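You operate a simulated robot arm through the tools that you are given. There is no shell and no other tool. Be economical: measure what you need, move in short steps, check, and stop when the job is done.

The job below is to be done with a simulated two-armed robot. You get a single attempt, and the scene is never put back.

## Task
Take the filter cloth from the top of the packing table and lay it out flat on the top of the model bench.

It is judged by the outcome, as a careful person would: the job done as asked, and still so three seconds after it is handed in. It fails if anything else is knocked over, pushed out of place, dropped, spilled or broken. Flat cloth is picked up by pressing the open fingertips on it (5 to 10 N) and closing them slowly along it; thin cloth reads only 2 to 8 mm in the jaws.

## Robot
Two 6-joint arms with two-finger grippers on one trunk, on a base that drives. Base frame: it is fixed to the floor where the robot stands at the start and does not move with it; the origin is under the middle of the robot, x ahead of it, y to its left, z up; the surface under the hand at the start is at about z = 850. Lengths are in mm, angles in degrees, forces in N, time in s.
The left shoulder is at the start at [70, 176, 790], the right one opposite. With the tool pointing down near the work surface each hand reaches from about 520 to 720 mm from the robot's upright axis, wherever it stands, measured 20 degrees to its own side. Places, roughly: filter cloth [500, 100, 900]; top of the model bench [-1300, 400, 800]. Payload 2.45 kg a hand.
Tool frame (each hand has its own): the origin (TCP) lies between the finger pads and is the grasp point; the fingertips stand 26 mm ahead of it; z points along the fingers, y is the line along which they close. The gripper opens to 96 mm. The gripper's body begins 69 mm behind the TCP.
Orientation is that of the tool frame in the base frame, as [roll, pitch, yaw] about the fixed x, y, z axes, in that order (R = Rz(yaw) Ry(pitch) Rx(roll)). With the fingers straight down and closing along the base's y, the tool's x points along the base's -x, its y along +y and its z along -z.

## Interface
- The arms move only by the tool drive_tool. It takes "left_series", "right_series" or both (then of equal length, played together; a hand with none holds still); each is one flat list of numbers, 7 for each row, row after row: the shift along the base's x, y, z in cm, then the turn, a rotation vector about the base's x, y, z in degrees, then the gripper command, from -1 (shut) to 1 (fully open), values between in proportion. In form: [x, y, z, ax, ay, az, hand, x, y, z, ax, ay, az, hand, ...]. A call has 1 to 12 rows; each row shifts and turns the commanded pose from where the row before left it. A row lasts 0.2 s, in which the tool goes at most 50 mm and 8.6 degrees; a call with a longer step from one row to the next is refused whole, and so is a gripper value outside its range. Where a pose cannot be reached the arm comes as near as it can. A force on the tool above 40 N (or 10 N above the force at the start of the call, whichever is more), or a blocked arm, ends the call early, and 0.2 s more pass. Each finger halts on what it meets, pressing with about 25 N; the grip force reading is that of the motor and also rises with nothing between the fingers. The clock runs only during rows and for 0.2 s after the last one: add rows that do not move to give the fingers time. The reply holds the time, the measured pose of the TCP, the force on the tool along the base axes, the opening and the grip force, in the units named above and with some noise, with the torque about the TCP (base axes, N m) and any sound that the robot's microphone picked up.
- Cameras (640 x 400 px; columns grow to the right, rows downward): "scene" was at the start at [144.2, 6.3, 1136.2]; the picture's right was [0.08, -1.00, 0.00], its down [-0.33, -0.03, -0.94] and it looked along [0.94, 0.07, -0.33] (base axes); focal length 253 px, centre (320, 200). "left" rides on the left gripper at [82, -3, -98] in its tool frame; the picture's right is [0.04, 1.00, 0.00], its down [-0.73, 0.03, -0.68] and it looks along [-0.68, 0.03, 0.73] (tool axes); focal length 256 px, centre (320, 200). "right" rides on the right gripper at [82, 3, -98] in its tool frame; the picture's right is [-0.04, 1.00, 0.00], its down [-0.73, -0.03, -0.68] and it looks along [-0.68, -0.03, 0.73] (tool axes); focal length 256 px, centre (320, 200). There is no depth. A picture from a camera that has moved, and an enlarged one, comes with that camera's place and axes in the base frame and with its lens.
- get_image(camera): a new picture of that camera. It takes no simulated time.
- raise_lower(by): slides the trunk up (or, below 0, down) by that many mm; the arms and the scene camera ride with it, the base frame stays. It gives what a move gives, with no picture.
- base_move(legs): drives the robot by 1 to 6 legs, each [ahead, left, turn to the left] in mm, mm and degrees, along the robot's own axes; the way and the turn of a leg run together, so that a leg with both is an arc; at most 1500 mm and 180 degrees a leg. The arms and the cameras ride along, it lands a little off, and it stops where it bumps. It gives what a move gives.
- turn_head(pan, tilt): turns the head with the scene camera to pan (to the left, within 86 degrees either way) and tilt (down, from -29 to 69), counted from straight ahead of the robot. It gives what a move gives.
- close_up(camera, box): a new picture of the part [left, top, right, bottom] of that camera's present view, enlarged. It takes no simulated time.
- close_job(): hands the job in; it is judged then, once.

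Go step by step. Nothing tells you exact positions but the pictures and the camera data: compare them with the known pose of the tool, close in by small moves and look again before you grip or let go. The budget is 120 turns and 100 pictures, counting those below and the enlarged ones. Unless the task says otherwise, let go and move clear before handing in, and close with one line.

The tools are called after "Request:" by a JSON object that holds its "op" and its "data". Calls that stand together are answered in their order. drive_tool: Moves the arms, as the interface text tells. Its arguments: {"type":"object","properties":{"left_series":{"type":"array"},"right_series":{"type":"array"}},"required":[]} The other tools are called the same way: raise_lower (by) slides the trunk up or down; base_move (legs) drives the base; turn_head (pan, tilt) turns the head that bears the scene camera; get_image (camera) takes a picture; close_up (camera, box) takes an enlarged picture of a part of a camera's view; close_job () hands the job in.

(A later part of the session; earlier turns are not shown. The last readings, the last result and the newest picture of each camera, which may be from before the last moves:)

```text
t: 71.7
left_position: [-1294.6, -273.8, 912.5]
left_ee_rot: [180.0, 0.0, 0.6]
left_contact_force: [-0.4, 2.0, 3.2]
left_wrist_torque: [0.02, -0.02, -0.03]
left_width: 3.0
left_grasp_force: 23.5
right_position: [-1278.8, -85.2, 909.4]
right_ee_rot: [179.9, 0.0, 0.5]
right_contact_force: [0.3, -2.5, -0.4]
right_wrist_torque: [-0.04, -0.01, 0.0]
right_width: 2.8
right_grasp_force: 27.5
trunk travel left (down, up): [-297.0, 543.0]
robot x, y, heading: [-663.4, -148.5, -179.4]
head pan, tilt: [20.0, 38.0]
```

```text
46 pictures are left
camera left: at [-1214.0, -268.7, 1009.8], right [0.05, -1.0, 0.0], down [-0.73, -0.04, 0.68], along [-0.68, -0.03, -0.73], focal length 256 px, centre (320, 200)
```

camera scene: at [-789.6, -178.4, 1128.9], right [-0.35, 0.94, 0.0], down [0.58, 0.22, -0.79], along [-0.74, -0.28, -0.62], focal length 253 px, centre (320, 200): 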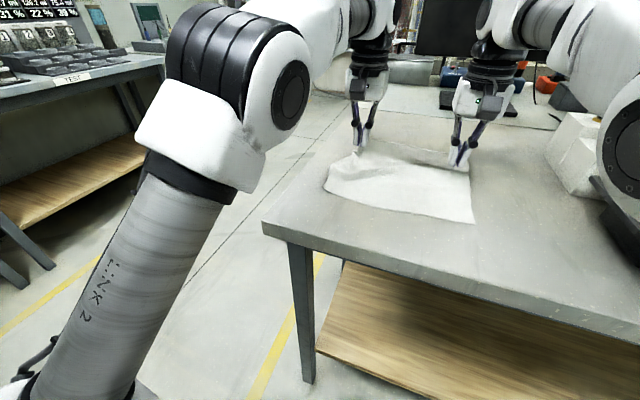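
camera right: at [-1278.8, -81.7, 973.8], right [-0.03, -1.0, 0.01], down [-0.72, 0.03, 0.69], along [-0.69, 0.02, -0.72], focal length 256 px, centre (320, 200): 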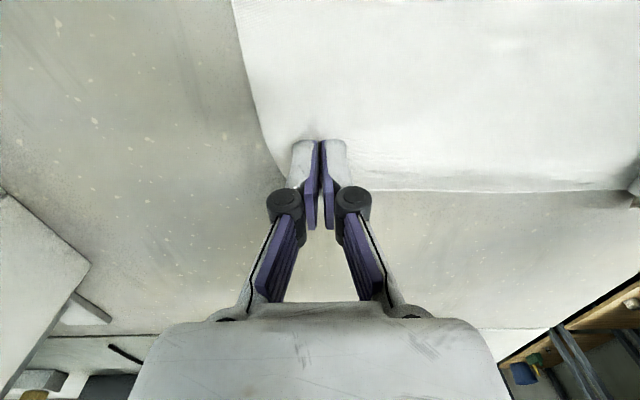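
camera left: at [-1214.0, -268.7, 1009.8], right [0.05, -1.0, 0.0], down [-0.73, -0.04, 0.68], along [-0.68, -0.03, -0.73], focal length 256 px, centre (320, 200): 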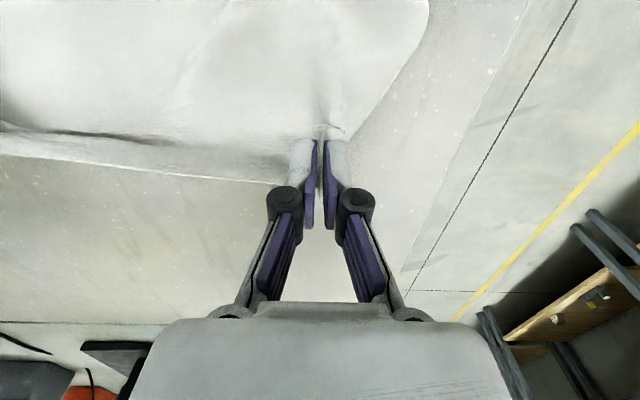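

Elbows are clear now. I'll pull forward about 35 mm with the arms to take out slack, lowering to just above the bench.

Request:
{"op": "drive_tool", "data": {"left_series": [-1, 0, 0, 0, 0, 0, -1, -1, 0, -0.5, 0, 0, 0, -1, -1, 0, -1, 0, 0, 0, -1, -0.5, 0, -1, 0, 0, 0, -1, 0, 0, -0.5, 0, 0, 0, -1], "right_series": [-1, 0, 0, 0, 0, 0, -1, -1, 0, -0.5, 0, 0, 0, -1, -1, 0, -1, 0, 0, 0, -1, -0.5, 0, -1, 0, 0, 0, -1, 0, 0, -0.2, 0, 0, 0, -1]}}

Request:
{"op": "close_up", "data": {"camera": "scene", "box": [270, 90, 510, 240]}}

Request:
{"op": "get_image", "data": {"camera": "left"}}

Request:
{"op": "get_image", "data": {"camera": "right"}}

```text
t: 72.9
left_position: [-1330.0, -273.0, 881.0]
left_ee_rot: [-180.0, 0.0, 0.6]
left_contact_force: [-0.2, 3.5, -0.9]
left_wrist_torque: [0.09, -0.02, -0.09]
left_width: 4.5
left_grasp_force: 27.1
right_position: [-1313.8, -84.4, 880.7]
right_ee_rot: [179.9, 0.0, 0.6]
right_contact_force: [-0.9, -3.5, 1.0]
right_wrist_torque: [0.01, 0.01, 0.07]
right_width: 1.8
right_grasp_force: 25.8
trunk travel left (down, up): [-297.0, 543.0]
robot x, y, heading: [-659.7, -147.2, -179.4]
head pan, tilt: [20.0, 38.0]
```

```text
2.67 times, centred on (390, 165) of scene
camera zoom: at [-790.0, -178.5, 1128.8], right [-0.35, 0.94, 0.0], down [0.58, 0.22, -0.79], along [-0.74, -0.28, -0.62], focal length 676 px, centre (133, 293)
```

zoom: 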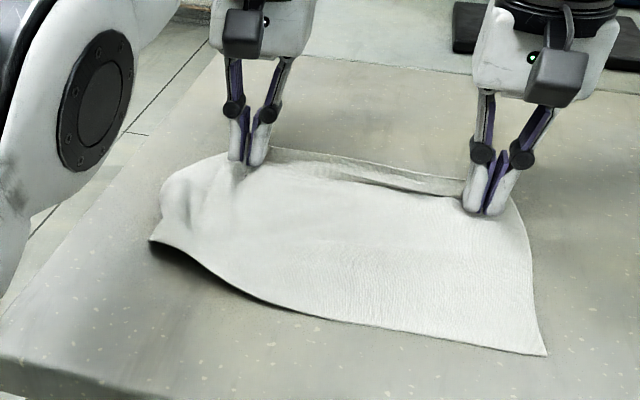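

```text
44 pictures are left
camera left: at [-1249.7, -269.2, 979.3], right [0.05, -1.0, 0.0], down [-0.73, -0.04, 0.68], along [-0.68, -0.03, -0.73], focal length 256 px, centre (320, 200)
```

left: 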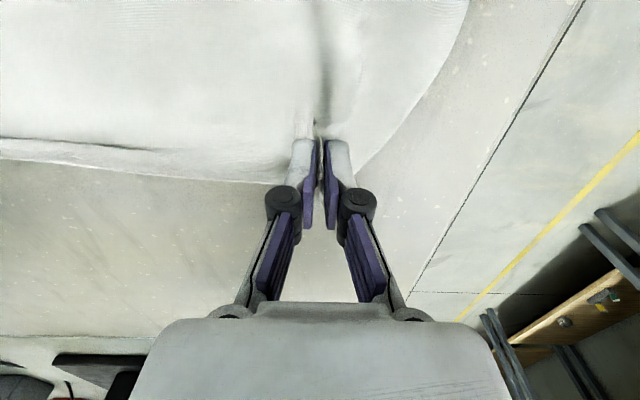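

```text
43 pictures are left
camera right: at [-1232.0, -85.8, 980.5], right [-0.03, -1.0, 0.0], down [-0.73, 0.02, 0.68], along [-0.68, 0.02, -0.73], focal length 256 px, centre (320, 200)
```

right: 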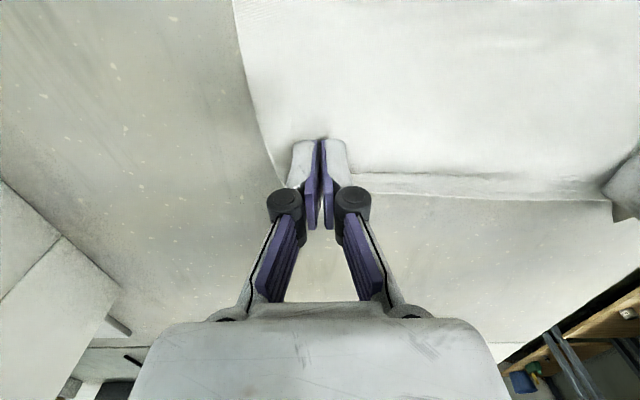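

The cloth is laid except for the bunches at the two pinches. I'll press lightly and then open slowly so the fingers spread the folds back out.

Request:
{"op": "drive_tool", "data": {"left_series": [0, 0, -0.3, 0, 0, 0, -1, 0, 0, -0.2, 0, 0, 0, -1, 0, 0, 0, 0, 0, 0, -1], "right_series": [0, 0, -0.2, 0, 0, 0, -1, 0, 0, -0.2, 0, 0, 0, -1, 0, 0, 0, 0, 0, 0, -1]}}

```text
t: 73.7
left_position: [-1329.4, -273.4, 877.2]
left_ee_rot: [-180.0, 0.2, 0.6]
left_contact_force: [-1.1, 3.5, 8.4]
left_wrist_torque: [-0.11, 0.01, 0.0]
left_width: 2.8
left_grasp_force: 29.9
right_position: [-1314.3, -84.1, 878.4]
right_ee_rot: [179.9, 0.0, 0.6]
right_contact_force: [-0.1, -3.5, 1.2]
right_wrist_torque: [-0.07, 0.0, 0.05]
right_width: 2.2
right_grasp_force: 27.4
trunk travel left (down, up): [-297.0, 543.0]
robot x, y, heading: [-657.4, -146.3, -179.5]
head pan, tilt: [20.0, 38.0]
```

Request:
{"op": "drive_tool", "data": {"left_series": [0, 0, 0, 0, 0, 0, -0.9, 0, 0, 0, 0, 0, 0, -0.8, 0, 0, 0, 0, 0, 0, -0.7, 0, 0, 0, 0, 0, 0, -0.6, 0, 0, 0, 0, 0, 0, -0.5, 0, 0, 0, 0, 0, 0, -0.4, 0, 0, 0, 0, 0, 0, -0.3, 0, 0, 0, 0, 0, 0, -0.2, 0, 0, 0, 0, 0, 0, -0.1, 0, 0, 0, 0, 0, 0, 0], "right_series": [0, 0, -0.2, 0, 0, 0, -0.9, 0, 0, 0, 0, 0, 0, -0.8, 0, 0, 0, 0, 0, 0, -0.7, 0, 0, 0, 0, 0, 0, -0.6, 0, 0, 0, 0, 0, 0, -0.5, 0, 0, 0, 0, 0, 0, -0.4, 0, 0, 0, 0, 0, 0, -0.3, 0, 0, 0, 0, 0, 0, -0.2, 0, 0, 0, 0, 0, 0, -0.1, 0, 0, 0, 0, 0, 0, 0]}}

Request:
{"op": "close_up", "data": {"camera": "scene", "box": [270, 90, 510, 240]}}

Request:
{"op": "get_image", "data": {"camera": "left"}}

Request:
{"op": "get_image", "data": {"camera": "right"}}

```text
t: 75.9
left_position: [-1328.7, -272.4, 875.2]
left_ee_rot: [-179.9, 0.0, 0.5]
left_contact_force: [0.0, -0.4, 2.2]
left_wrist_torque: [-0.03, 0.01, -0.02]
left_width: 47.6
left_grasp_force: 0.1
right_position: [-1312.5, -84.9, 875.0]
right_ee_rot: [179.9, 0.1, 0.6]
right_contact_force: [1.0, 0.2, 2.4]
right_wrist_torque: [0.09, -0.02, 0.0]
right_width: 47.6
right_grasp_force: 0.0
trunk travel left (down, up): [-297.0, 543.0]
robot x, y, heading: [-662.0, -148.0, -179.4]
head pan, tilt: [20.0, 38.0]
```

```text
2.67 times, centred on (390, 165) of scene
camera zoom: at [-789.8, -178.5, 1128.8], right [-0.35, 0.94, 0.0], down [0.58, 0.22, -0.79], along [-0.74, -0.28, -0.62], focal length 676 px, centre (133, 293)
```

zoom: 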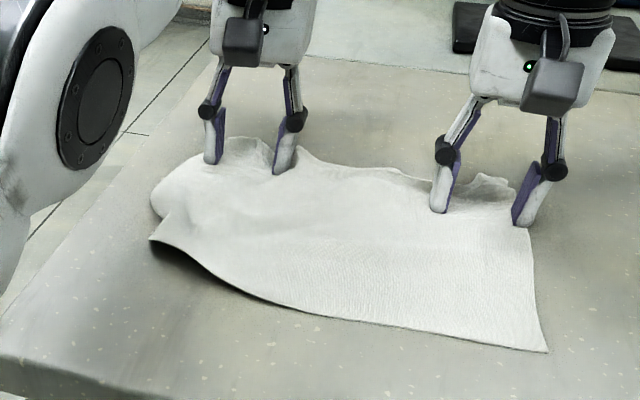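

```text
41 pictures are left
camera left: at [-1249.2, -268.6, 974.1], right [0.05, -1.0, 0.0], down [-0.73, -0.04, 0.68], along [-0.68, -0.03, -0.73], focal length 256 px, centre (320, 200)
```

left: 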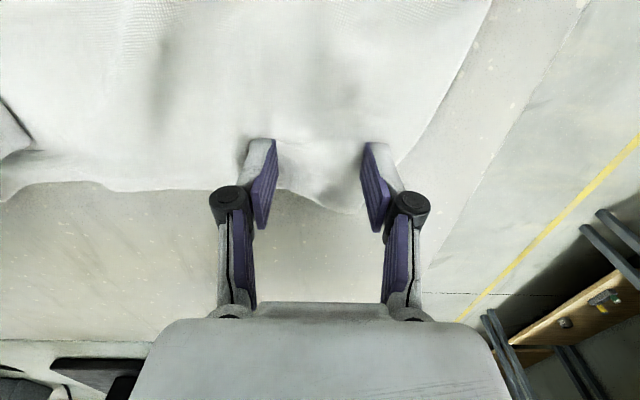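

```text
40 pictures are left
camera right: at [-1231.7, -85.9, 974.9], right [-0.03, -1.0, 0.0], down [-0.73, 0.02, 0.68], along [-0.68, 0.02, -0.73], focal length 256 px, centre (320, 200)
```

right: 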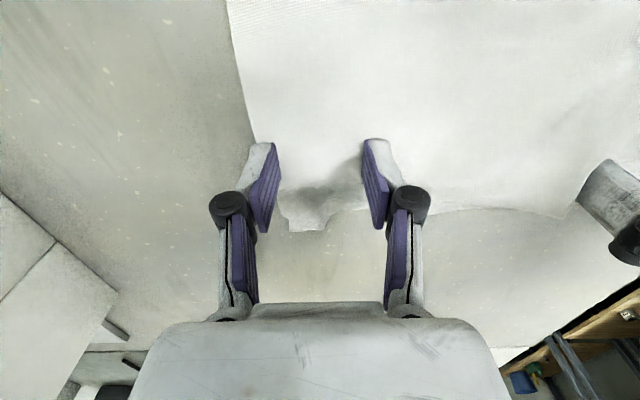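

Released. I'll lift both hands straight up and inspect.

Request:
{"op": "drive_tool", "data": {"left_series": [0, 0, 0.5, 0, 0, 0, 0, 0, 0, 1, 0, 0, 0, 0, 0, 0, 3, 0, 0, 0, 0, 0, -1, 3, 0, 0, 0, 0, 0, 0, 0, 0, 0, 0, 0], "right_series": [0, 0, 0.5, 0, 0, 0, 0, 0, 0, 1, 0, 0, 0, 0, 0, 0, 3, 0, 0, 0, 0, 0, 1, 3, 0, 0, 0, 0, 0, 0, 0, 0, 0, 0, 0]}}

Request:
{"op": "raise_lower", "data": {"by": 150}}

Request:
{"op": "close_up", "data": {"camera": "scene", "box": [250, 130, 530, 305]}}

Request:
{"op": "get_image", "data": {"camera": "left"}}

Request:
{"op": "get_image", "data": {"camera": "right"}}

```text
t: 77.1
left_position: [-1319.2, -286.9, 944.0]
left_ee_rot: [179.9, 0.0, 0.6]
left_contact_force: [0.3, 0.5, -0.6]
left_wrist_torque: [0.02, 0.02, -0.02]
left_width: 48.2
left_grasp_force: 0.0
left hand out of reach, approached as far as the arm can: row 4
right_position: [-1308.5, -70.2, 947.0]
right_ee_rot: [180.0, -0.2, 0.6]
right_contact_force: [-0.5, 0.1, 0.2]
right_wrist_torque: [-0.03, -0.05, -0.02]
right_width: 47.9
right_grasp_force: 0.0
right hand out of reach, approached as far as the arm can: row 4
trunk travel left (down, up): [-297.0, 543.0]
robot x, y, heading: [-657.6, -146.2, -179.5]
head pan, tilt: [20.0, 38.0]
```

```text
t: 78.8
left_position: [-1319.4, -288.5, 1094.2]
left_ee_rot: [180.0, 0.0, 0.4]
left_contact_force: [0.0, -0.2, -0.1]
left_wrist_torque: [0.0, 0.0, 0.01]
left_width: 48.0
left_grasp_force: 0.0
right_position: [-1307.3, -71.2, 1096.7]
right_ee_rot: [179.9, -0.1, 0.6]
right_contact_force: [-0.2, 0.0, -0.4]
right_wrist_torque: [0.0, 0.0, 0.0]
right_width: 48.0
right_grasp_force: 0.1
trunk travel left (down, up): [-447.0, 393.0]
robot x, y, heading: [-663.6, -149.6, -179.3]
head pan, tilt: [20.0, 38.0]
```

```text
2.29 times, centred on (390, 218) of scene
camera zoom: at [-790.7, -178.5, 1278.7], right [-0.35, 0.94, 0.0], down [0.58, 0.22, -0.79], along [-0.74, -0.28, -0.62], focal length 579 px, centre (160, 160)
```

zoom: 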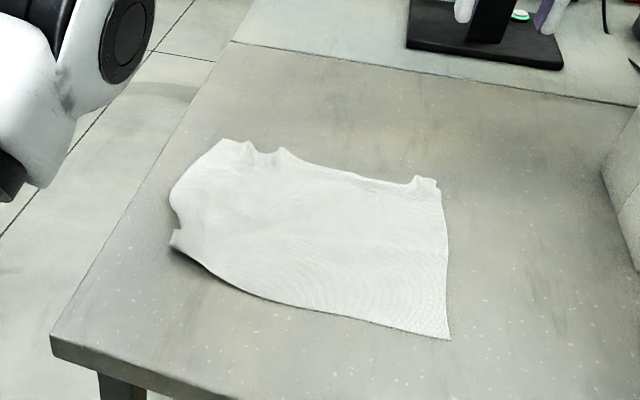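

```text
38 pictures are left
camera left: at [-1239.0, -283.0, 1192.6], right [0.05, -1.0, 0.0], down [-0.73, -0.04, 0.68], along [-0.68, -0.03, -0.73], focal length 256 px, centre (320, 200)
```

left: 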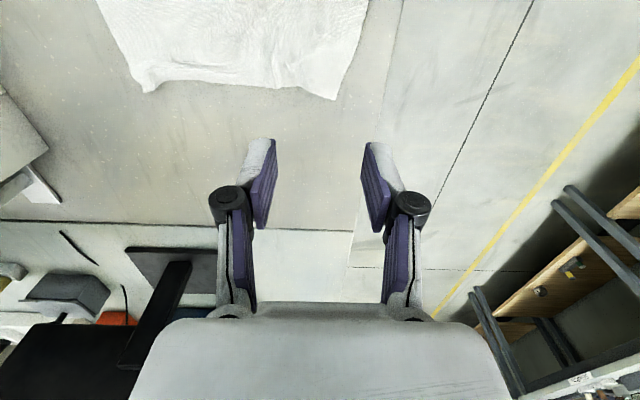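

```text
37 pictures are left
camera right: at [-1225.9, -72.0, 1196.1], right [-0.03, -1.0, 0.0], down [-0.73, 0.02, 0.68], along [-0.68, 0.02, -0.74], focal length 256 px, centre (320, 200)
```

right: 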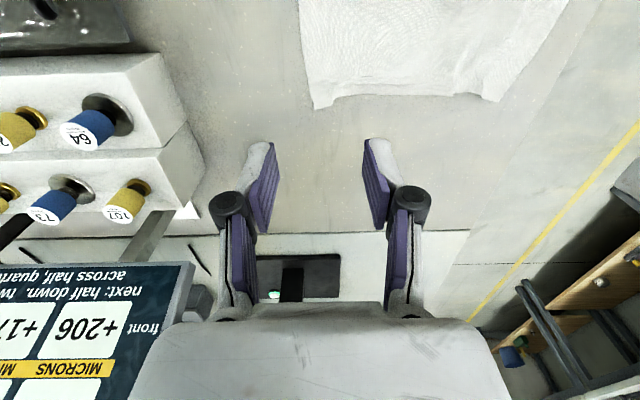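

Mostly flat, but the near-left corner looks curled or tucked and the left side bulges. I'll back off so a wrist camera can see that corner.

Request:
{"op": "base_move", "data": {"legs": [[-170, 0, 0]]}}

Request:
{"op": "get_image", "data": {"camera": "left"}}

Request:
{"op": "close_up", "data": {"camera": "scene", "box": [280, 100, 480, 225]}}

```text
t: 80.3
left_position: [-1148.1, -285.3, 1094.3]
left_ee_rot: [-180.0, 0.0, 0.5]
left_contact_force: [1.2, -0.9, -0.1]
left_wrist_torque: [0.03, 0.05, 0.0]
left_width: 48.0
left_grasp_force: 0.0
right_position: [-1135.1, -67.5, 1098.6]
right_ee_rot: [179.9, -0.1, 0.5]
right_contact_force: [0.4, -0.7, -0.2]
right_wrist_torque: [0.0, 0.05, 0.01]
right_width: 48.0
right_grasp_force: 0.1
trunk travel left (down, up): [-447.0, 393.0]
robot x, y, heading: [-494.0, -144.6, -179.3]
head pan, tilt: [20.0, 38.0]
```

```text
36 pictures are left
camera left: at [-1068.2, -280.5, 1193.3], right [0.05, -1.0, 0.0], down [-0.73, -0.04, 0.68], along [-0.68, -0.03, -0.73], focal length 256 px, centre (320, 200)
```

left: 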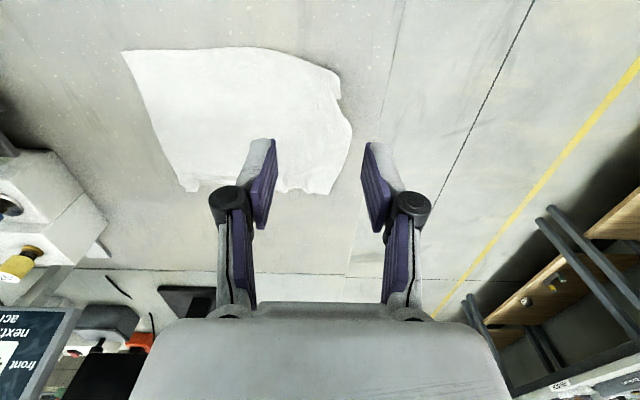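

```text
3.20 times, centred on (380, 162) of scene
camera zoom: at [-619.6, -176.8, 1278.8], right [-0.35, 0.94, 0.0], down [0.58, 0.22, -0.79], along [-0.74, -0.28, -0.62], focal length 811 px, centre (128, 320)
```

zoom: 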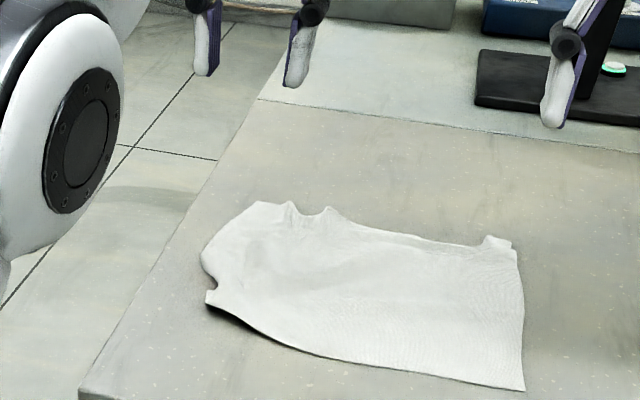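

Request:
{"op": "close_up", "data": {"camera": "left", "box": [110, 30, 370, 200]}}

```text
2.35 times, centred on (240, 115) of left
camera zoom: at [-1068.2, -280.5, 1193.3], right [0.05, -1.0, 0.0], down [-0.73, -0.04, 0.68], along [-0.68, -0.03, -0.73], focal length 602 px, centre (508, 400)
```

zoom: 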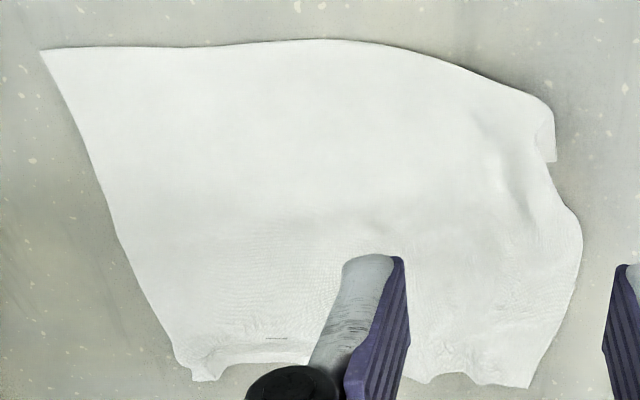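

The near-left corner has buckled: its tip is tucked to about (-1200, -312) instead of roughly (-1155, -345). I'll re-grip the hem near that corner with the left hand, lift it a little, and pull it out to place.

Request:
{"op": "base_move", "data": {"legs": [[50, 0, 0]]}}

Request:
{"op": "raise_lower", "data": {"by": -120}}

Request:
{"op": "drive_tool", "data": {"left_series": [1, 0.6, -2, 0, 0, 0, -0.2, 0.8, 0.5, -2, 0, 0, 0, -0.375, 0, 0, -2, 0, 0, 0, -0.375]}}

Request:
{"op": "get_image", "data": {"camera": "left"}}

Request:
{"op": "get_image", "data": {"camera": "scene"}}

```text
t: 81.2
left_position: [-1199.5, -286.5, 1094.4]
left_ee_rot: [180.0, -0.1, 0.5]
left_contact_force: [0.0, -0.2, -0.7]
left_wrist_torque: [0.03, -0.02, -0.02]
left_width: 47.8
left_grasp_force: 0.1
right_position: [-1187.2, -68.0, 1097.4]
right_ee_rot: [180.0, -0.1, 0.5]
right_contact_force: [-0.6, -0.2, -0.4]
right_wrist_torque: [0.05, -0.04, 0.0]
right_width: 48.0
right_grasp_force: 0.1
trunk travel left (down, up): [-447.0, 393.0]
robot x, y, heading: [-539.3, -148.5, -179.6]
head pan, tilt: [20.0, 38.0]
```

```text
t: 82.7
left_position: [-1198.7, -284.9, 976.1]
left_ee_rot: [180.0, 0.0, 0.5]
left_contact_force: [0.6, 0.3, 0.6]
left_wrist_torque: [-0.03, -0.01, 0.01]
left_width: 48.0
left_grasp_force: 0.1
right_position: [-1185.9, -68.9, 977.4]
right_ee_rot: [-180.0, -0.1, 0.5]
right_contact_force: [0.7, 0.0, 0.1]
right_wrist_torque: [0.05, 0.03, -0.01]
right_width: 48.0
right_grasp_force: 0.0
trunk travel left (down, up): [-327.0, 513.0]
robot x, y, heading: [-538.7, -149.3, -179.5]
head pan, tilt: [20.0, 38.0]
```

```text
t: 83.5
left_position: [-1180.3, -274.3, 914.9]
left_ee_rot: [-180.0, 0.1, 0.5]
left_contact_force: [-0.6, 0.2, 1.0]
left_wrist_torque: [0.02, 0.02, -0.03]
left_width: 29.8
left_grasp_force: 0.0
right_position: [-1186.5, -69.7, 977.2]
right_ee_rot: [-180.0, 0.0, 0.6]
right_contact_force: [0.6, 0.0, -0.7]
right_wrist_torque: [0.0, 0.01, 0.02]
right_width: 47.8
right_grasp_force: 0.0
trunk travel left (down, up): [-327.0, 513.0]
robot x, y, heading: [-543.4, -140.9, -179.1]
head pan, tilt: [20.0, 38.0]
```

```text
33 pictures are left
camera left: at [-1100.1, -270.0, 1012.9], right [0.05, -1.0, 0.0], down [-0.73, -0.04, 0.68], along [-0.68, -0.03, -0.73], focal length 256 px, centre (320, 200)
```

left: 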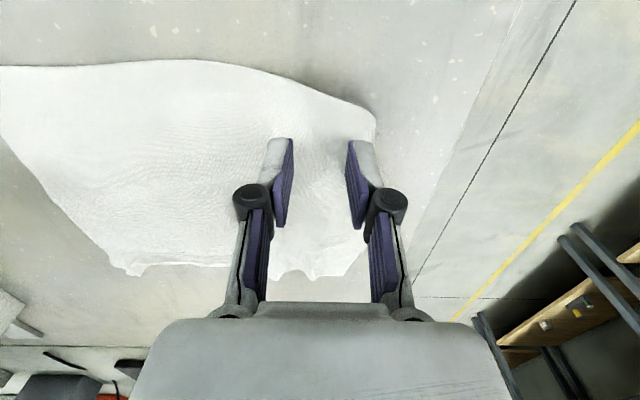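

```text
32 pictures are left
camera scene: at [-669.8, -177.2, 1158.8], right [-0.35, 0.94, 0.0], down [0.58, 0.22, -0.79], along [-0.74, -0.28, -0.62], focal length 253 px, centre (320, 200)
```

scene: 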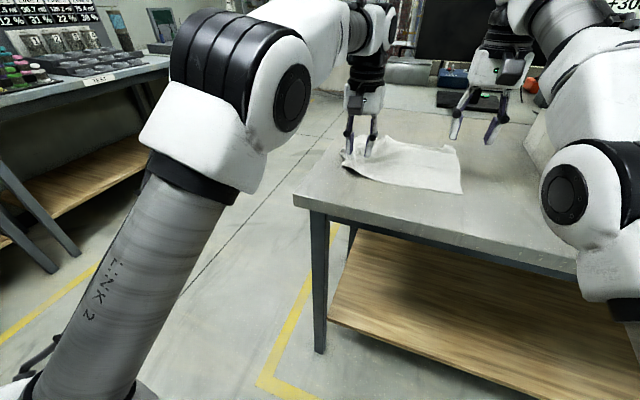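

Good alignment just inside the hem near the corner. Descending to press.

Request:
{"op": "drive_tool", "data": {"left_series": [0.4, 0, -1.5, 0, 0, 0, -0.375, 0, 0, -1.5, 0, 0, 0, -0.375, 0, 0, -0.6, 0, 0, 0, -0.375, 0, 0, -0.3, 0, 0, 0, -0.375, 0, 0, -0.1, 0, 0, 0, -0.375]}}

Request:
{"op": "close_up", "data": {"camera": "left", "box": [220, 80, 420, 205]}}

```text
t: 84.7
left_position: [-1177.1, -274.8, 877.0]
left_ee_rot: [180.0, 0.3, 0.5]
left_contact_force: [-2.8, -2.0, 18.7]
left_wrist_torque: [-0.23, 0.12, -0.05]
left_width: 31.3
left_grasp_force: 0.7
right_position: [-1184.0, -67.9, 978.0]
right_ee_rot: [179.9, 0.0, 0.6]
right_contact_force: [-0.3, 0.9, 0.5]
right_wrist_torque: [-0.03, -0.05, -0.04]
right_width: 48.0
right_grasp_force: 0.1
trunk travel left (down, up): [-327.0, 513.0]
robot x, y, heading: [-542.9, -145.2, -179.6]
head pan, tilt: [20.0, 38.0]
```

```text
3.20 times, centred on (320, 142) of left
camera zoom: at [-1095.0, -269.7, 974.8], right [0.05, -1.0, 0.0], down [-0.73, -0.03, 0.68], along [-0.68, -0.03, -0.73], focal length 819 px, centre (320, 384)
```

zoom: 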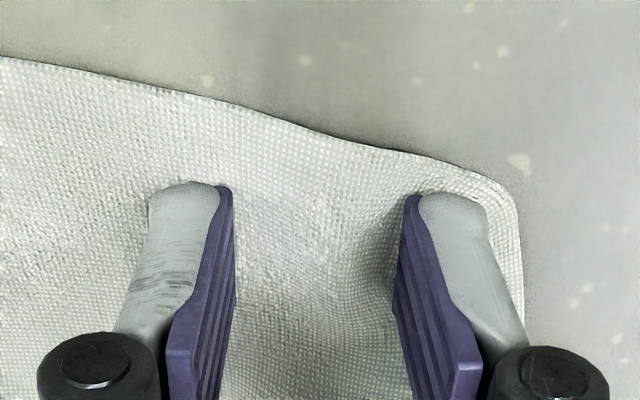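

Request:
{"op": "drive_tool", "data": {"left_series": [0, 0, 0.1, 0, 0, 0, -0.45, 0, 0, 0, 0, 0, 0, -0.52, 0, 0, 0, 0, 0, 0, -0.6, 0, 0, 0, 0, 0, 0, -0.7, 0, 0, 0, 0, 0, 0, -0.8, 0, 0, 0, 0, 0, 0, -0.9, 0, 0, 0, 0, 0, 0, -1, 0, 0, 0, 0, 0, 0, -1, 0, 0, 0, 0, 0, 0, -1]}}

Request:
{"op": "drive_tool", "data": {"left_series": [0, 0, 1, 0, 0, 0, -1, 0, 0, 2, 0, 0, 0, -1, 0, 0, 2, 0, 0, 0, -1, 0, 0, 2, 0, 0, 0, -1, 0, 0, 0, 0, 0, 0, -1]}}

Request:
{"op": "get_image", "data": {"camera": "left"}}

Request:
{"op": "close_up", "data": {"camera": "scene", "box": [300, 90, 500, 215]}}

```text
t: 86.7
left_position: [-1174.1, -274.0, 877.0]
left_ee_rot: [180.0, 0.1, 0.4]
left_contact_force: [0.7, 3.8, 15.3]
left_wrist_torque: [-0.04, 0.05, -0.03]
left_width: 6.6
left_grasp_force: 25.4
right_position: [-1185.9, -67.5, 977.8]
right_ee_rot: [179.9, 0.0, 0.5]
right_contact_force: [0.3, -1.0, -0.6]
right_wrist_torque: [-0.01, 0.03, 0.01]
right_width: 47.8
right_grasp_force: 0.1
trunk travel left (down, up): [-327.0, 513.0]
robot x, y, heading: [-540.1, -143.8, -179.7]
head pan, tilt: [20.0, 38.0]
```

```text
t: 87.9
left_position: [-1176.5, -274.2, 946.1]
left_ee_rot: [179.8, 0.0, 0.5]
left_contact_force: [0.5, 0.7, 0.2]
left_wrist_torque: [-0.01, -0.01, -0.02]
left_width: 6.6
left_grasp_force: 24.8
right_position: [-1186.0, -68.4, 977.6]
right_ee_rot: [179.9, -0.1, 0.5]
right_contact_force: [-0.2, 0.2, 0.5]
right_wrist_torque: [0.0, -0.03, 0.0]
right_width: 48.0
right_grasp_force: 0.1
trunk travel left (down, up): [-327.0, 513.0]
robot x, y, heading: [-543.7, -148.1, -179.4]
head pan, tilt: [20.0, 38.0]
```

```text
30 pictures are left
camera left: at [-1096.7, -270.1, 1044.2], right [0.05, -1.0, 0.0], down [-0.73, -0.03, 0.68], along [-0.68, -0.03, -0.73], focal length 256 px, centre (320, 200)
```

left: 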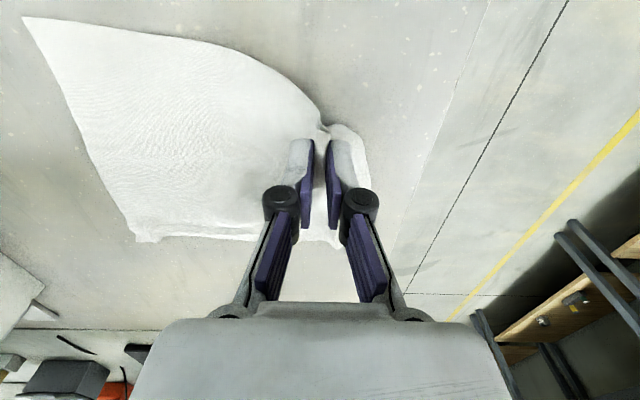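

```text
3.20 times, centred on (400, 152) of scene
camera zoom: at [-670.0, -177.2, 1158.7], right [-0.35, 0.94, 0.0], down [0.58, 0.22, -0.79], along [-0.74, -0.28, -0.62], focal length 811 px, centre (64, 352)
```

zoom: 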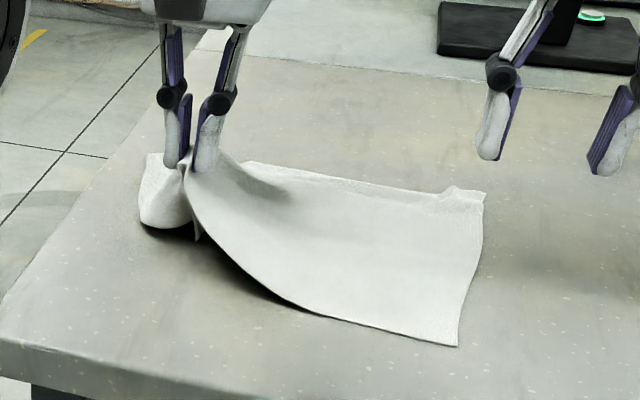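

Let me lift a bit more to see how the corner hangs.

Request:
{"op": "drive_tool", "data": {"left_series": [0.5, -1, 2, 0, 0, 0, -1, 0.5, -1, 2, 0, 0, 0, -1, 0.5, -1, 2, 0, 0, 0, -1, 0, 0, 0, 0, 0, 0, -1]}}

Request:
{"op": "close_up", "data": {"camera": "scene", "box": [300, 70, 500, 195]}}

```text
t: 88.9
left_position: [-1162.0, -304.6, 1006.2]
left_ee_rot: [180.0, 0.0, 0.5]
left_contact_force: [0.0, 0.1, 0.0]
left_wrist_torque: [0.03, -0.01, -0.03]
left_width: 6.8
left_grasp_force: 25.2
right_position: [-1186.8, -68.5, 977.4]
right_ee_rot: [180.0, -0.1, 0.5]
right_contact_force: [-0.4, -0.6, -0.2]
right_wrist_torque: [0.0, 0.01, 0.01]
right_width: 48.1
right_grasp_force: 0.0
trunk travel left (down, up): [-327.0, 513.0]
robot x, y, heading: [-541.4, -147.5, -179.7]
head pan, tilt: [20.0, 38.0]
```

```text
3.20 times, centred on (400, 132) of scene
camera zoom: at [-670.1, -177.0, 1158.7], right [-0.35, 0.94, 0.0], down [0.58, 0.22, -0.79], along [-0.74, -0.28, -0.62], focal length 811 px, centre (64, 416)
```

zoom: 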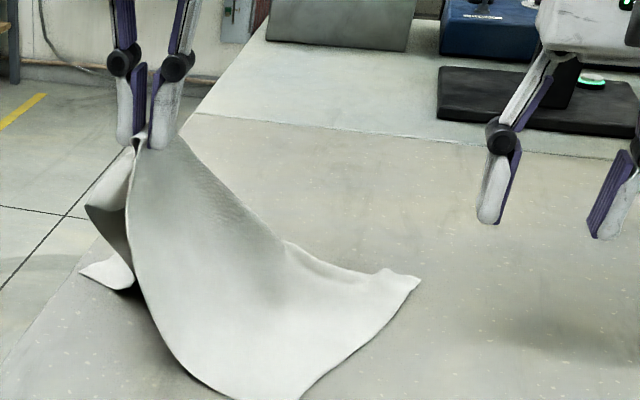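

Request:
{"op": "get_image", "data": {"camera": "left"}}

Request:
{"op": "get_image", "data": {"camera": "right"}}

```text
27 pictures are left
camera left: at [-1080.6, -299.9, 1104.3], right [0.05, -1.0, 0.0], down [-0.73, -0.03, 0.68], along [-0.68, -0.03, -0.73], focal length 256 px, centre (320, 200)
```

left: 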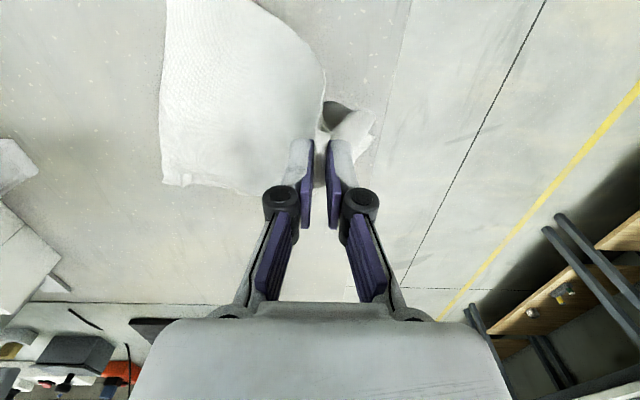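

```text
26 pictures are left
camera right: at [-1105.2, -69.7, 1076.0], right [-0.03, -1.0, 0.0], down [-0.73, 0.02, 0.68], along [-0.68, 0.02, -0.74], focal length 256 px, centre (320, 200)
```

right: 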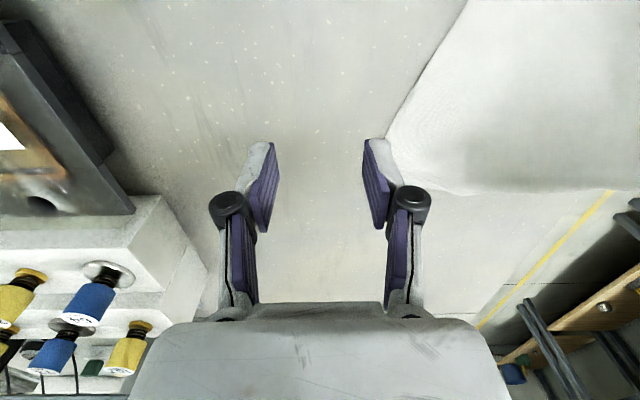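

I now see the tucked near-left corner has unfolded and lies out on the bench to the left of the pinch. I'll lower the pinch beside it, release, and then stretch the cloth flat by pressing fingertips on it and pulling apart.

Request:
{"op": "drive_tool", "data": {"left_series": [0.3, 0, -2, 0, 0, 0, -1, 0.3, 0, -2, 0, 0, 0, -1, 0.3, 0.3, -2, 0, 0, 0, -1, 0.3, 0.3, -2, 0, 0, 0, -1, 0.3, 0.3, -2, 0, 0, 0, -1, 0.3, 0.3, -2, 0, 0, 0, -1, 0, 0, -0.7, 0, 0, 0, -1]}}

Request:
{"op": "drive_tool", "data": {"left_series": [0, 0, 0, 0, 0, 0, -0.9, 0, 0, 0, 0, 0, 0, -0.8, 0, 0, 0, 0, 0, 0, -0.7, 0, 0, 0, 0, 0, 0, -0.6, 0, 0, 0, 0, 0, 0, -0.45, 0, 0, 0, 0, 0, 0, -0.3, 0, 0, 0.5, 0, 0, 0, -0.3, 0, 0, 2, 0, 0, 0, -0.3, 0, 0, 3, 0, 0, 0, -0.3, 0, 0, 3, 0, 0, 0, -0.3]}}

Request:
{"op": "raise_lower", "data": {"by": 130}}

Request:
{"op": "get_image", "data": {"camera": "left"}}

Request:
{"op": "close_up", "data": {"camera": "scene", "box": [270, 130, 510, 280]}}

```text
t: 90.5
left_position: [-1144.0, -293.1, 878.9]
left_ee_rot: [180.0, 0.0, 0.4]
left_contact_force: [0.2, 0.5, 2.0]
left_wrist_torque: [0.0, -0.01, -0.02]
left_width: 6.5
left_grasp_force: 24.8
right_position: [-1186.3, -69.8, 976.9]
right_ee_rot: [179.9, -0.1, 0.4]
right_contact_force: [-0.4, 0.0, 0.4]
right_wrist_torque: [0.04, -0.01, -0.03]
right_width: 47.9
right_grasp_force: 0.0
trunk travel left (down, up): [-327.0, 513.0]
robot x, y, heading: [-538.7, -148.1, -179.7]
head pan, tilt: [20.0, 38.0]
```

```text
t: 92.7
left_position: [-1143.1, -292.6, 965.2]
left_ee_rot: [180.0, 0.1, 0.4]
left_contact_force: [-0.6, -0.6, 0.2]
left_wrist_torque: [-0.02, 0.01, -0.04]
left_width: 33.7
left_grasp_force: 0.1
right_position: [-1185.2, -68.3, 976.5]
right_ee_rot: [179.9, -0.1, 0.5]
right_contact_force: [0.0, -0.6, 0.5]
right_wrist_torque: [0.01, -0.01, -0.03]
right_width: 47.9
right_grasp_force: 0.1
trunk travel left (down, up): [-327.0, 513.0]
robot x, y, heading: [-537.4, -145.5, -179.3]
head pan, tilt: [20.0, 38.0]
```

```text
t: 94.3
left_position: [-1143.4, -293.0, 1092.8]
left_ee_rot: [-180.0, 0.0, 0.5]
left_contact_force: [-0.4, 0.1, -0.8]
left_wrist_torque: [0.03, 0.02, 0.0]
left_width: 33.3
left_grasp_force: 0.0
right_position: [-1185.6, -68.3, 1107.4]
right_ee_rot: [179.8, -0.2, 0.4]
right_contact_force: [0.1, 0.2, -0.1]
right_wrist_torque: [-0.04, -0.01, -0.02]
right_width: 48.1
right_grasp_force: 0.1
trunk travel left (down, up): [-457.0, 383.0]
robot x, y, heading: [-540.2, -146.8, -179.6]
head pan, tilt: [20.0, 38.0]
```

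```text
25 pictures are left
camera left: at [-1063.8, -287.7, 1192.1], right [0.05, -1.0, 0.0], down [-0.73, -0.03, 0.68], along [-0.68, -0.03, -0.73], focal length 256 px, centre (320, 200)
```

left: 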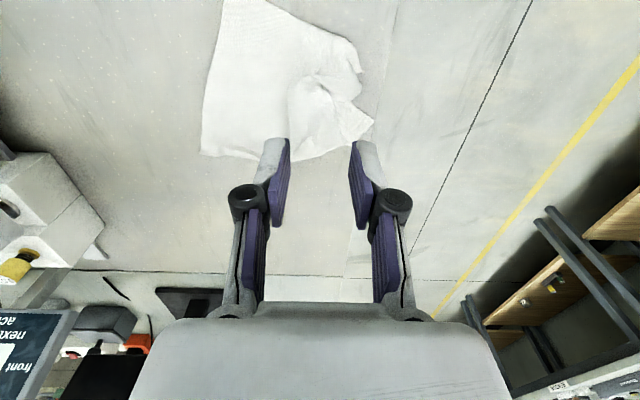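

```text
2.67 times, centred on (390, 205) of scene
camera zoom: at [-670.1, -177.2, 1288.7], right [-0.35, 0.94, 0.0], down [0.58, 0.22, -0.79], along [-0.74, -0.28, -0.62], focal length 676 px, centre (133, 187)
```

zoom: 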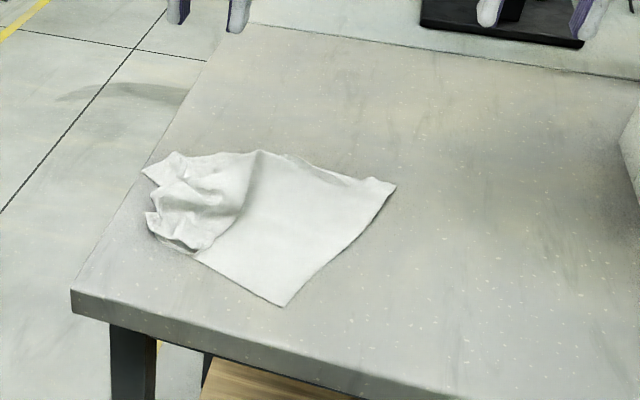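

The cloth is now rotated with its left side bunched near the bench's end, so it needs re-laying. Its far edge is reachable at FL ≈ (-1222, -372) and FR ≈ (-1290, -118); I'll re-grip that edge, lift, and this time drag the cloth forward behind the hands so it trails flat.

Request:
{"op": "base_move", "data": {"legs": [[65, 70, 0]]}}

Request:
{"op": "raise_lower", "data": {"by": -130}}

Request:
{"op": "drive_tool", "data": {"left_series": [-0.3, 1.5, 0, 0, 0, 0, -0.05, -0.2, 1.5, -2, 0, 0, 0, -0.05, 0, 0, -2, 0, 0, 0, -0.05], "right_series": [-0.6, -0.5, 0, 0, 0, 0, -0.05, -0.6, -0.5, -2, 0, 0, 0, -0.05, 0, 0, -3, 0, 0, 0, -0.05]}}

Request:
{"op": "get_image", "data": {"camera": "left"}}

Request:
{"op": "get_image", "data": {"camera": "right"}}

```text
t: 95.4
left_position: [-1208.4, -362.5, 1094.4]
left_ee_rot: [-179.9, 0.0, 0.4]
left_contact_force: [-0.4, -0.1, -1.3]
left_wrist_torque: [0.07, 0.01, 0.01]
left_width: 33.5
left_grasp_force: 0.1
right_position: [-1250.3, -139.0, 1109.0]
right_ee_rot: [-180.0, -0.1, 0.5]
right_contact_force: [-0.3, 0.0, -0.3]
right_wrist_torque: [-0.01, 0.01, -0.01]
right_width: 48.0
right_grasp_force: 0.1
trunk travel left (down, up): [-457.0, 383.0]
robot x, y, heading: [-604.7, -214.3, -179.4]
head pan, tilt: [20.0, 38.0]
```

```text
t: 97.0
left_position: [-1207.7, -363.8, 964.7]
left_ee_rot: [180.0, -0.1, 0.4]
left_contact_force: [-0.7, 0.3, -0.5]
left_wrist_torque: [0.01, 0.02, -0.02]
left_width: 33.4
left_grasp_force: 0.0
right_position: [-1250.0, -137.7, 977.3]
right_ee_rot: [179.9, 0.0, 0.4]
right_contact_force: [-0.4, 0.2, 0.9]
right_wrist_torque: [-0.02, -0.03, -0.01]
right_width: 47.7
right_grasp_force: 0.1
trunk travel left (down, up): [-327.0, 513.0]
robot x, y, heading: [-603.7, -218.8, -179.4]
head pan, tilt: [20.0, 38.0]
```

```text
t: 97.8
left_position: [-1214.0, -331.3, 923.8]
left_ee_rot: [-180.0, 0.0, 0.4]
left_contact_force: [0.3, -0.8, 0.8]
left_wrist_torque: [-0.02, 0.0, -0.02]
left_width: 45.6
left_grasp_force: 0.1
right_position: [-1266.5, -143.5, 943.2]
right_ee_rot: [-179.9, -0.1, 0.5]
right_contact_force: [0.1, -0.9, 0.2]
right_wrist_torque: [-0.02, 0.02, 0.01]
right_width: 45.8
right_grasp_force: 0.0
right hand out of reach, approached as far as the arm can: row 1, 2, 3
trunk travel left (down, up): [-327.0, 513.0]
robot x, y, heading: [-604.9, -217.3, -179.8]
head pan, tilt: [20.0, 38.0]
```

```text
23 pictures are left
camera left: at [-1134.3, -328.2, 1021.8], right [0.05, -1.0, 0.0], down [-0.73, -0.03, 0.68], along [-0.68, -0.03, -0.73], focal length 256 px, centre (320, 200)
```

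left: 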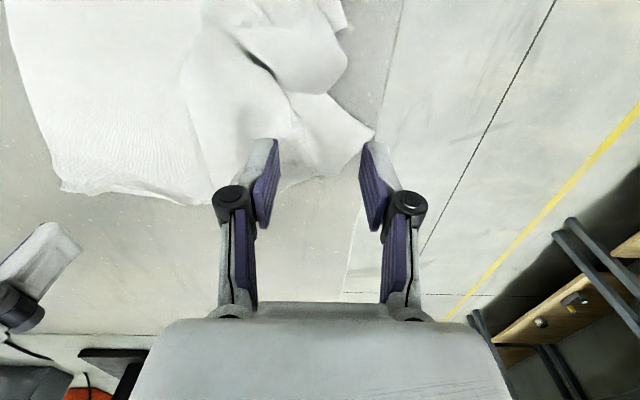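

```text
22 pictures are left
camera right: at [-1186.1, -145.4, 1041.2], right [-0.03, -1.0, 0.0], down [-0.73, 0.02, 0.68], along [-0.68, 0.02, -0.73], focal length 256 px, centre (320, 200)
```

right: 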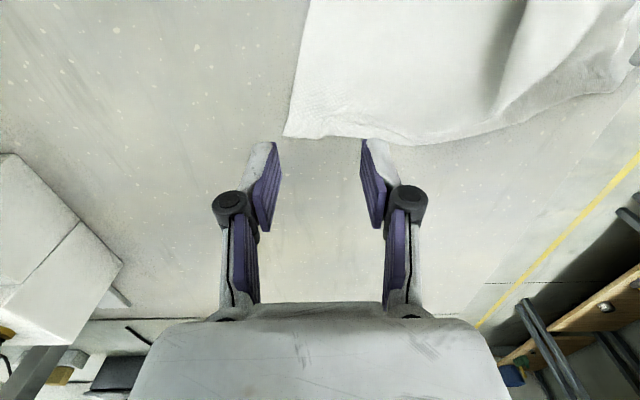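

Both target corners are visible. I'll bring the base slightly closer (the right hand is at its inward limit) and shift the hands over the corners.

Request:
{"op": "base_move", "data": {"legs": [[35, 12, 0]]}}

Request:
{"op": "drive_tool", "data": {"left_series": [0.8, 1.4, 0, 0, 0, 0, -0.05, 0.8, 1.4, -1, 0, 0, 0, -0.05, 0, 0, -1, 0, 0, 0, -0.05, 0, 0, -1, 0, 0, 0, -0.05], "right_series": [1.9, -0.3, 0, 0, 0, 0, -0.05, 1.8, -0.3, -2, 0, 0, 0, -0.05, 0, 0, -1.5, 0, 0, 0, -0.05, 0, 0, -1.5, 0, 0, 0, -0.05]}}

Request:
{"op": "close_up", "data": {"camera": "left", "box": [220, 80, 420, 205]}}

Request:
{"op": "close_up", "data": {"camera": "right", "box": [220, 80, 420, 205]}}

```text
t: 98.7
left_position: [-1249.4, -344.8, 923.7]
left_ee_rot: [179.9, -0.1, 0.4]
left_contact_force: [-1.1, -1.1, -0.2]
left_wrist_torque: [0.02, -0.03, -0.04]
left_width: 45.6
left_grasp_force: 0.1
right_position: [-1302.0, -156.5, 941.7]
right_ee_rot: [180.0, -0.2, 0.4]
right_contact_force: [0.1, -0.9, -0.8]
right_wrist_torque: [0.03, 0.0, -0.02]
right_width: 45.5
right_grasp_force: 0.0
trunk travel left (down, up): [-327.0, 513.0]
robot x, y, heading: [-642.3, -226.5, -179.3]
head pan, tilt: [20.0, 38.0]
```

```text
t: 99.7
left_position: [-1233.2, -317.6, 894.3]
left_ee_rot: [-179.9, 0.0, 0.4]
left_contact_force: [0.4, 0.2, 0.0]
left_wrist_torque: [0.03, 0.03, 0.0]
left_width: 45.6
left_grasp_force: 0.0
right_position: [-1299.8, -166.9, 933.8]
right_ee_rot: [-179.9, -0.7, 0.5]
right_contact_force: [0.4, 0.3, 0.2]
right_wrist_torque: [-0.05, 0.01, 0.04]
right_width: 45.8
right_grasp_force: 0.0
right hand out of reach, approached as far as the arm can: row 1, 2, 3, 4
trunk travel left (down, up): [-327.0, 513.0]
robot x, y, heading: [-637.0, -226.8, -179.3]
head pan, tilt: [20.0, 38.0]
```

```text
3.20 times, centred on (320, 142) of left
camera zoom: at [-1153.1, -313.4, 992.9], right [0.05, -1.0, 0.0], down [-0.73, -0.04, 0.68], along [-0.68, -0.03, -0.73], focal length 819 px, centre (320, 384)
```

zoom: 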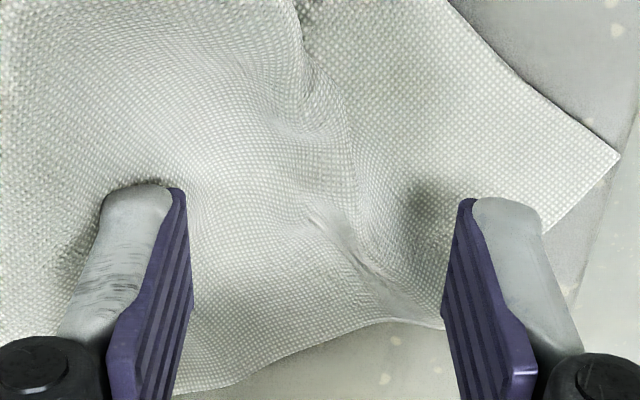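

```text
3.20 times, centred on (320, 142) of right
camera zoom: at [-1219.8, -168.8, 1033.4], right [-0.03, -1.0, 0.0], down [-0.74, 0.02, 0.67], along [-0.67, 0.02, -0.74], focal length 819 px, centre (320, 384)
```

zoom: 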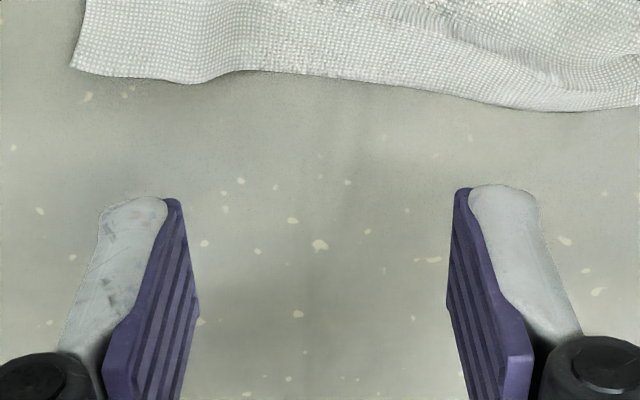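

The right arm is stuck on its inward limit, so I'll route it outward first, then back, then in. I'll also shift the base 12 mm left.

Request:
{"op": "base_move", "data": {"legs": [[0, 14, 0]]}}

Request:
{"op": "drive_tool", "data": {"left_series": [0, 0.4, 0, 0, 0, 0, -0.05, 0, 0.4, 0, 0, 0, 0, -0.05, -0.5, 0.4, 0, 0, 0, 0, -0.05, 0, 0, 0, 0, 0, 0, -0.05, 0, 0, 0, 0, 0, 0, -0.05, 0, 0, 0, 0, 0, 0, -0.05], "right_series": [0, 2, 0, 0, 0.7, 0, -0.05, 0, 1.5, 0, 0, 0, 0, -0.05, 2, 0, 0, 0, 0, 0, -0.05, 1.8, 0, 0, 0, 0, 0, -0.05, 0, -1, -1, 0, 0, 0, -0.05, 0, -1, -1, 0, 0, 0, -0.05]}}

Request:
{"op": "close_up", "data": {"camera": "right", "box": [200, 50, 440, 200]}}

```text
t: 100.4
left_position: [-1232.6, -332.5, 894.2]
left_ee_rot: [-179.8, -0.2, 0.5]
left_contact_force: [-1.0, -0.1, 0.3]
left_wrist_torque: [0.05, -0.01, 0.01]
left_width: 45.4
left_grasp_force: 0.0
right_position: [-1299.6, -181.2, 932.7]
right_ee_rot: [-179.7, -0.8, 0.3]
right_contact_force: [0.4, -0.3, 0.9]
right_wrist_torque: [0.03, 0.0, 0.01]
right_width: 45.6
right_grasp_force: 0.1
trunk travel left (down, up): [-327.0, 513.0]
robot x, y, heading: [-638.6, -243.9, -179.7]
head pan, tilt: [20.0, 38.0]
```

```text
t: 101.8
left_position: [-1239.5, -324.9, 896.9]
left_ee_rot: [-179.0, 0.0, 0.9]
left_contact_force: [0.0, -0.1, 0.9]
left_wrist_torque: [-0.03, 0.04, 0.0]
left_width: 45.7
left_grasp_force: 0.1
right_position: [-1300.5, -175.2, 936.3]
right_ee_rot: [-179.7, -0.5, 0.4]
right_contact_force: [0.0, 0.2, 0.2]
right_wrist_torque: [-0.02, 0.0, 0.03]
right_width: 45.5
right_grasp_force: 0.1
right hand out of reach, approached as far as the arm can: row 1, 2, 3, 4, 6
trunk travel left (down, up): [-327.0, 513.0]
robot x, y, heading: [-639.3, -241.3, -179.6]
head pan, tilt: [20.0, 38.0]
```

```text
2.67 times, centred on (320, 125) of right
camera zoom: at [-1220.0, -179.0, 1034.6], right [-0.03, -1.0, -0.01], down [-0.74, 0.02, 0.67], along [-0.67, 0.03, -0.74], focal length 683 px, centre (320, 400)
```

zoom: 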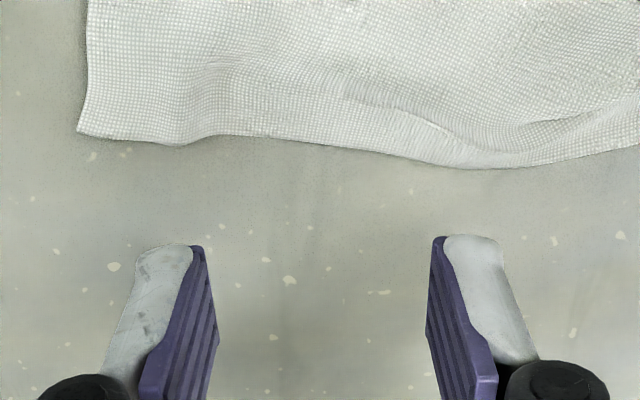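

I'll free the right arm by raising it first, then moving outward and back, and ease the left outward again slightly.

Request:
{"op": "drive_tool", "data": {"left_series": [0, 0, 1, 0, 0, 0, -0.05, 0, -0.3, 0, 0, 0, 0, -0.05, 0, 0, 0, 0, 0, 0, -0.05, 0, 0, 0, 0, 0, 0, -0.05, 0, 0, 0, 0, 0, 0, -0.05, 0, 0, 0, 0, 0, 0, -0.05, 0, 0, 0, 0, 0, 0, -0.05], "right_series": [0.5, 1, 2, 0, 0.5, 0, -0.05, 0.5, 1, 2, 0, 0, 0, -0.05, 1, 1, 2, 0, 0, 0, -0.05, 2, 1, 1, 0, 0, 0, -0.05, 2, 0, 0, 0, 0, 0, -0.05, 1, 0, -1, 0, 0, 0, -0.05, 0, 0, -1, 0, 0, 0, -0.05]}}

```text
t: 103.4
left_position: [-1239.8, -324.4, 905.8]
left_ee_rot: [-179.5, 0.0, 0.7]
left_contact_force: [-0.7, 0.4, 0.0]
left_wrist_torque: [0.01, -0.03, -0.02]
left_width: 46.0
left_grasp_force: 0.0
right_position: [-1234.6, -138.1, 983.9]
right_ee_rot: [-179.8, 0.3, 0.3]
right_contact_force: [-0.3, 0.3, 0.1]
right_wrist_torque: [0.01, 0.01, 0.01]
right_width: 45.5
right_grasp_force: 0.1
right hand out of reach, approached as far as the arm can: row 1
trunk travel left (down, up): [-327.0, 513.0]
robot x, y, heading: [-638.5, -240.6, -179.6]
head pan, tilt: [20.0, 38.0]
```

Freed. Now I'll bring both over the corners and down to about 8 mm above the cloth.

Request:
{"op": "drive_tool", "data": {"left_series": [0.4, 0, 0, 0, 0, 0, -0.05, 0.4, 0, 0, 0, 0, 0, -0.05, 0, 0, 0, 0, 0, 0, -0.05, 0, 0, -0.5, 0, 0, 0, -0.05, 0, 0, -1, 0, 0, 0, -0.05, 0, 0, -0.6, 0, 0, 0, -0.05], "right_series": [0, 0, -2, 0, 0, 0, -0.05, -0.8, -0.4, -2, 0, 0, 0, -0.05, -0.8, -0.5, -2, 0, 0, 0, -0.05, -0.9, -0.5, -2, 0, 0, 0, -0.05, 0, 0, -1, 0, 0, 0, -0.05, 0, 0, -0.9, 0, 0, 0, -0.05]}}

Request:
{"op": "close_up", "data": {"camera": "right", "box": [220, 80, 420, 205]}}

Request:
{"op": "close_up", "data": {"camera": "left", "box": [220, 80, 420, 205]}}

```text
t: 104.8
left_position: [-1232.2, -327.9, 889.1]
left_ee_rot: [-178.8, 0.3, 1.1]
left_contact_force: [-0.2, -0.8, -0.7]
left_wrist_torque: [-0.02, -0.02, 0.02]
left_width: 45.4
left_grasp_force: 0.0
right_position: [-1260.3, -152.4, 884.8]
right_ee_rot: [-179.9, 0.5, 0.4]
right_contact_force: [0.3, 0.0, 0.3]
right_wrist_torque: [-0.04, -0.01, 0.0]
right_width: 45.8
right_grasp_force: 0.0
trunk travel left (down, up): [-327.0, 513.0]
robot x, y, heading: [-640.7, -242.2, -179.7]
head pan, tilt: [20.0, 38.0]
```

```text
3.20 times, centred on (320, 142) of right
camera zoom: at [-1177.4, -153.5, 982.5], right [-0.03, -1.0, 0.0], down [-0.73, 0.02, 0.68], along [-0.68, 0.02, -0.73], focal length 819 px, centre (320, 384)
```

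zoom: 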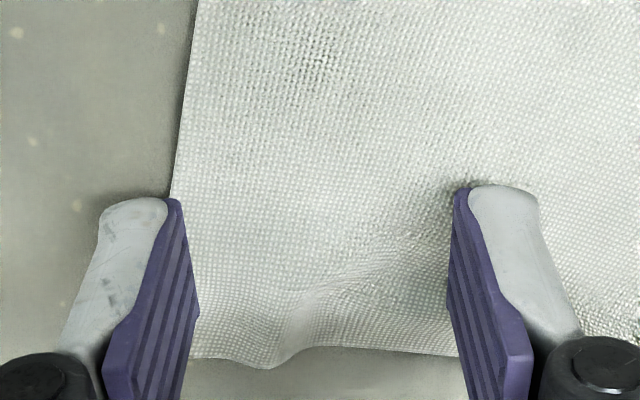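

```text
3.20 times, centred on (320, 142) of left
camera zoom: at [-1151.1, -324.7, 987.0], right [0.06, -1.0, -0.02], down [-0.73, -0.06, 0.68], along [-0.68, -0.03, -0.73], focal length 819 px, centre (320, 384)
```

zoom: 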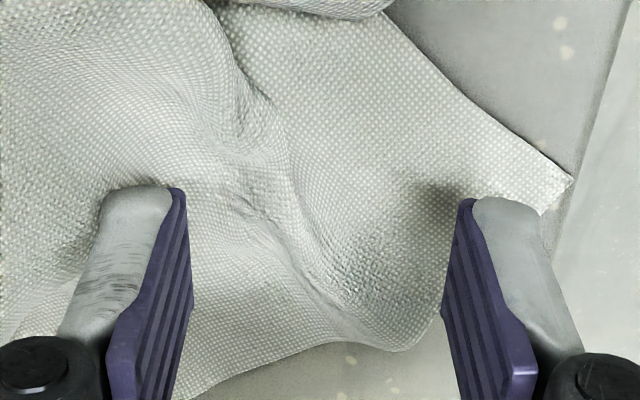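

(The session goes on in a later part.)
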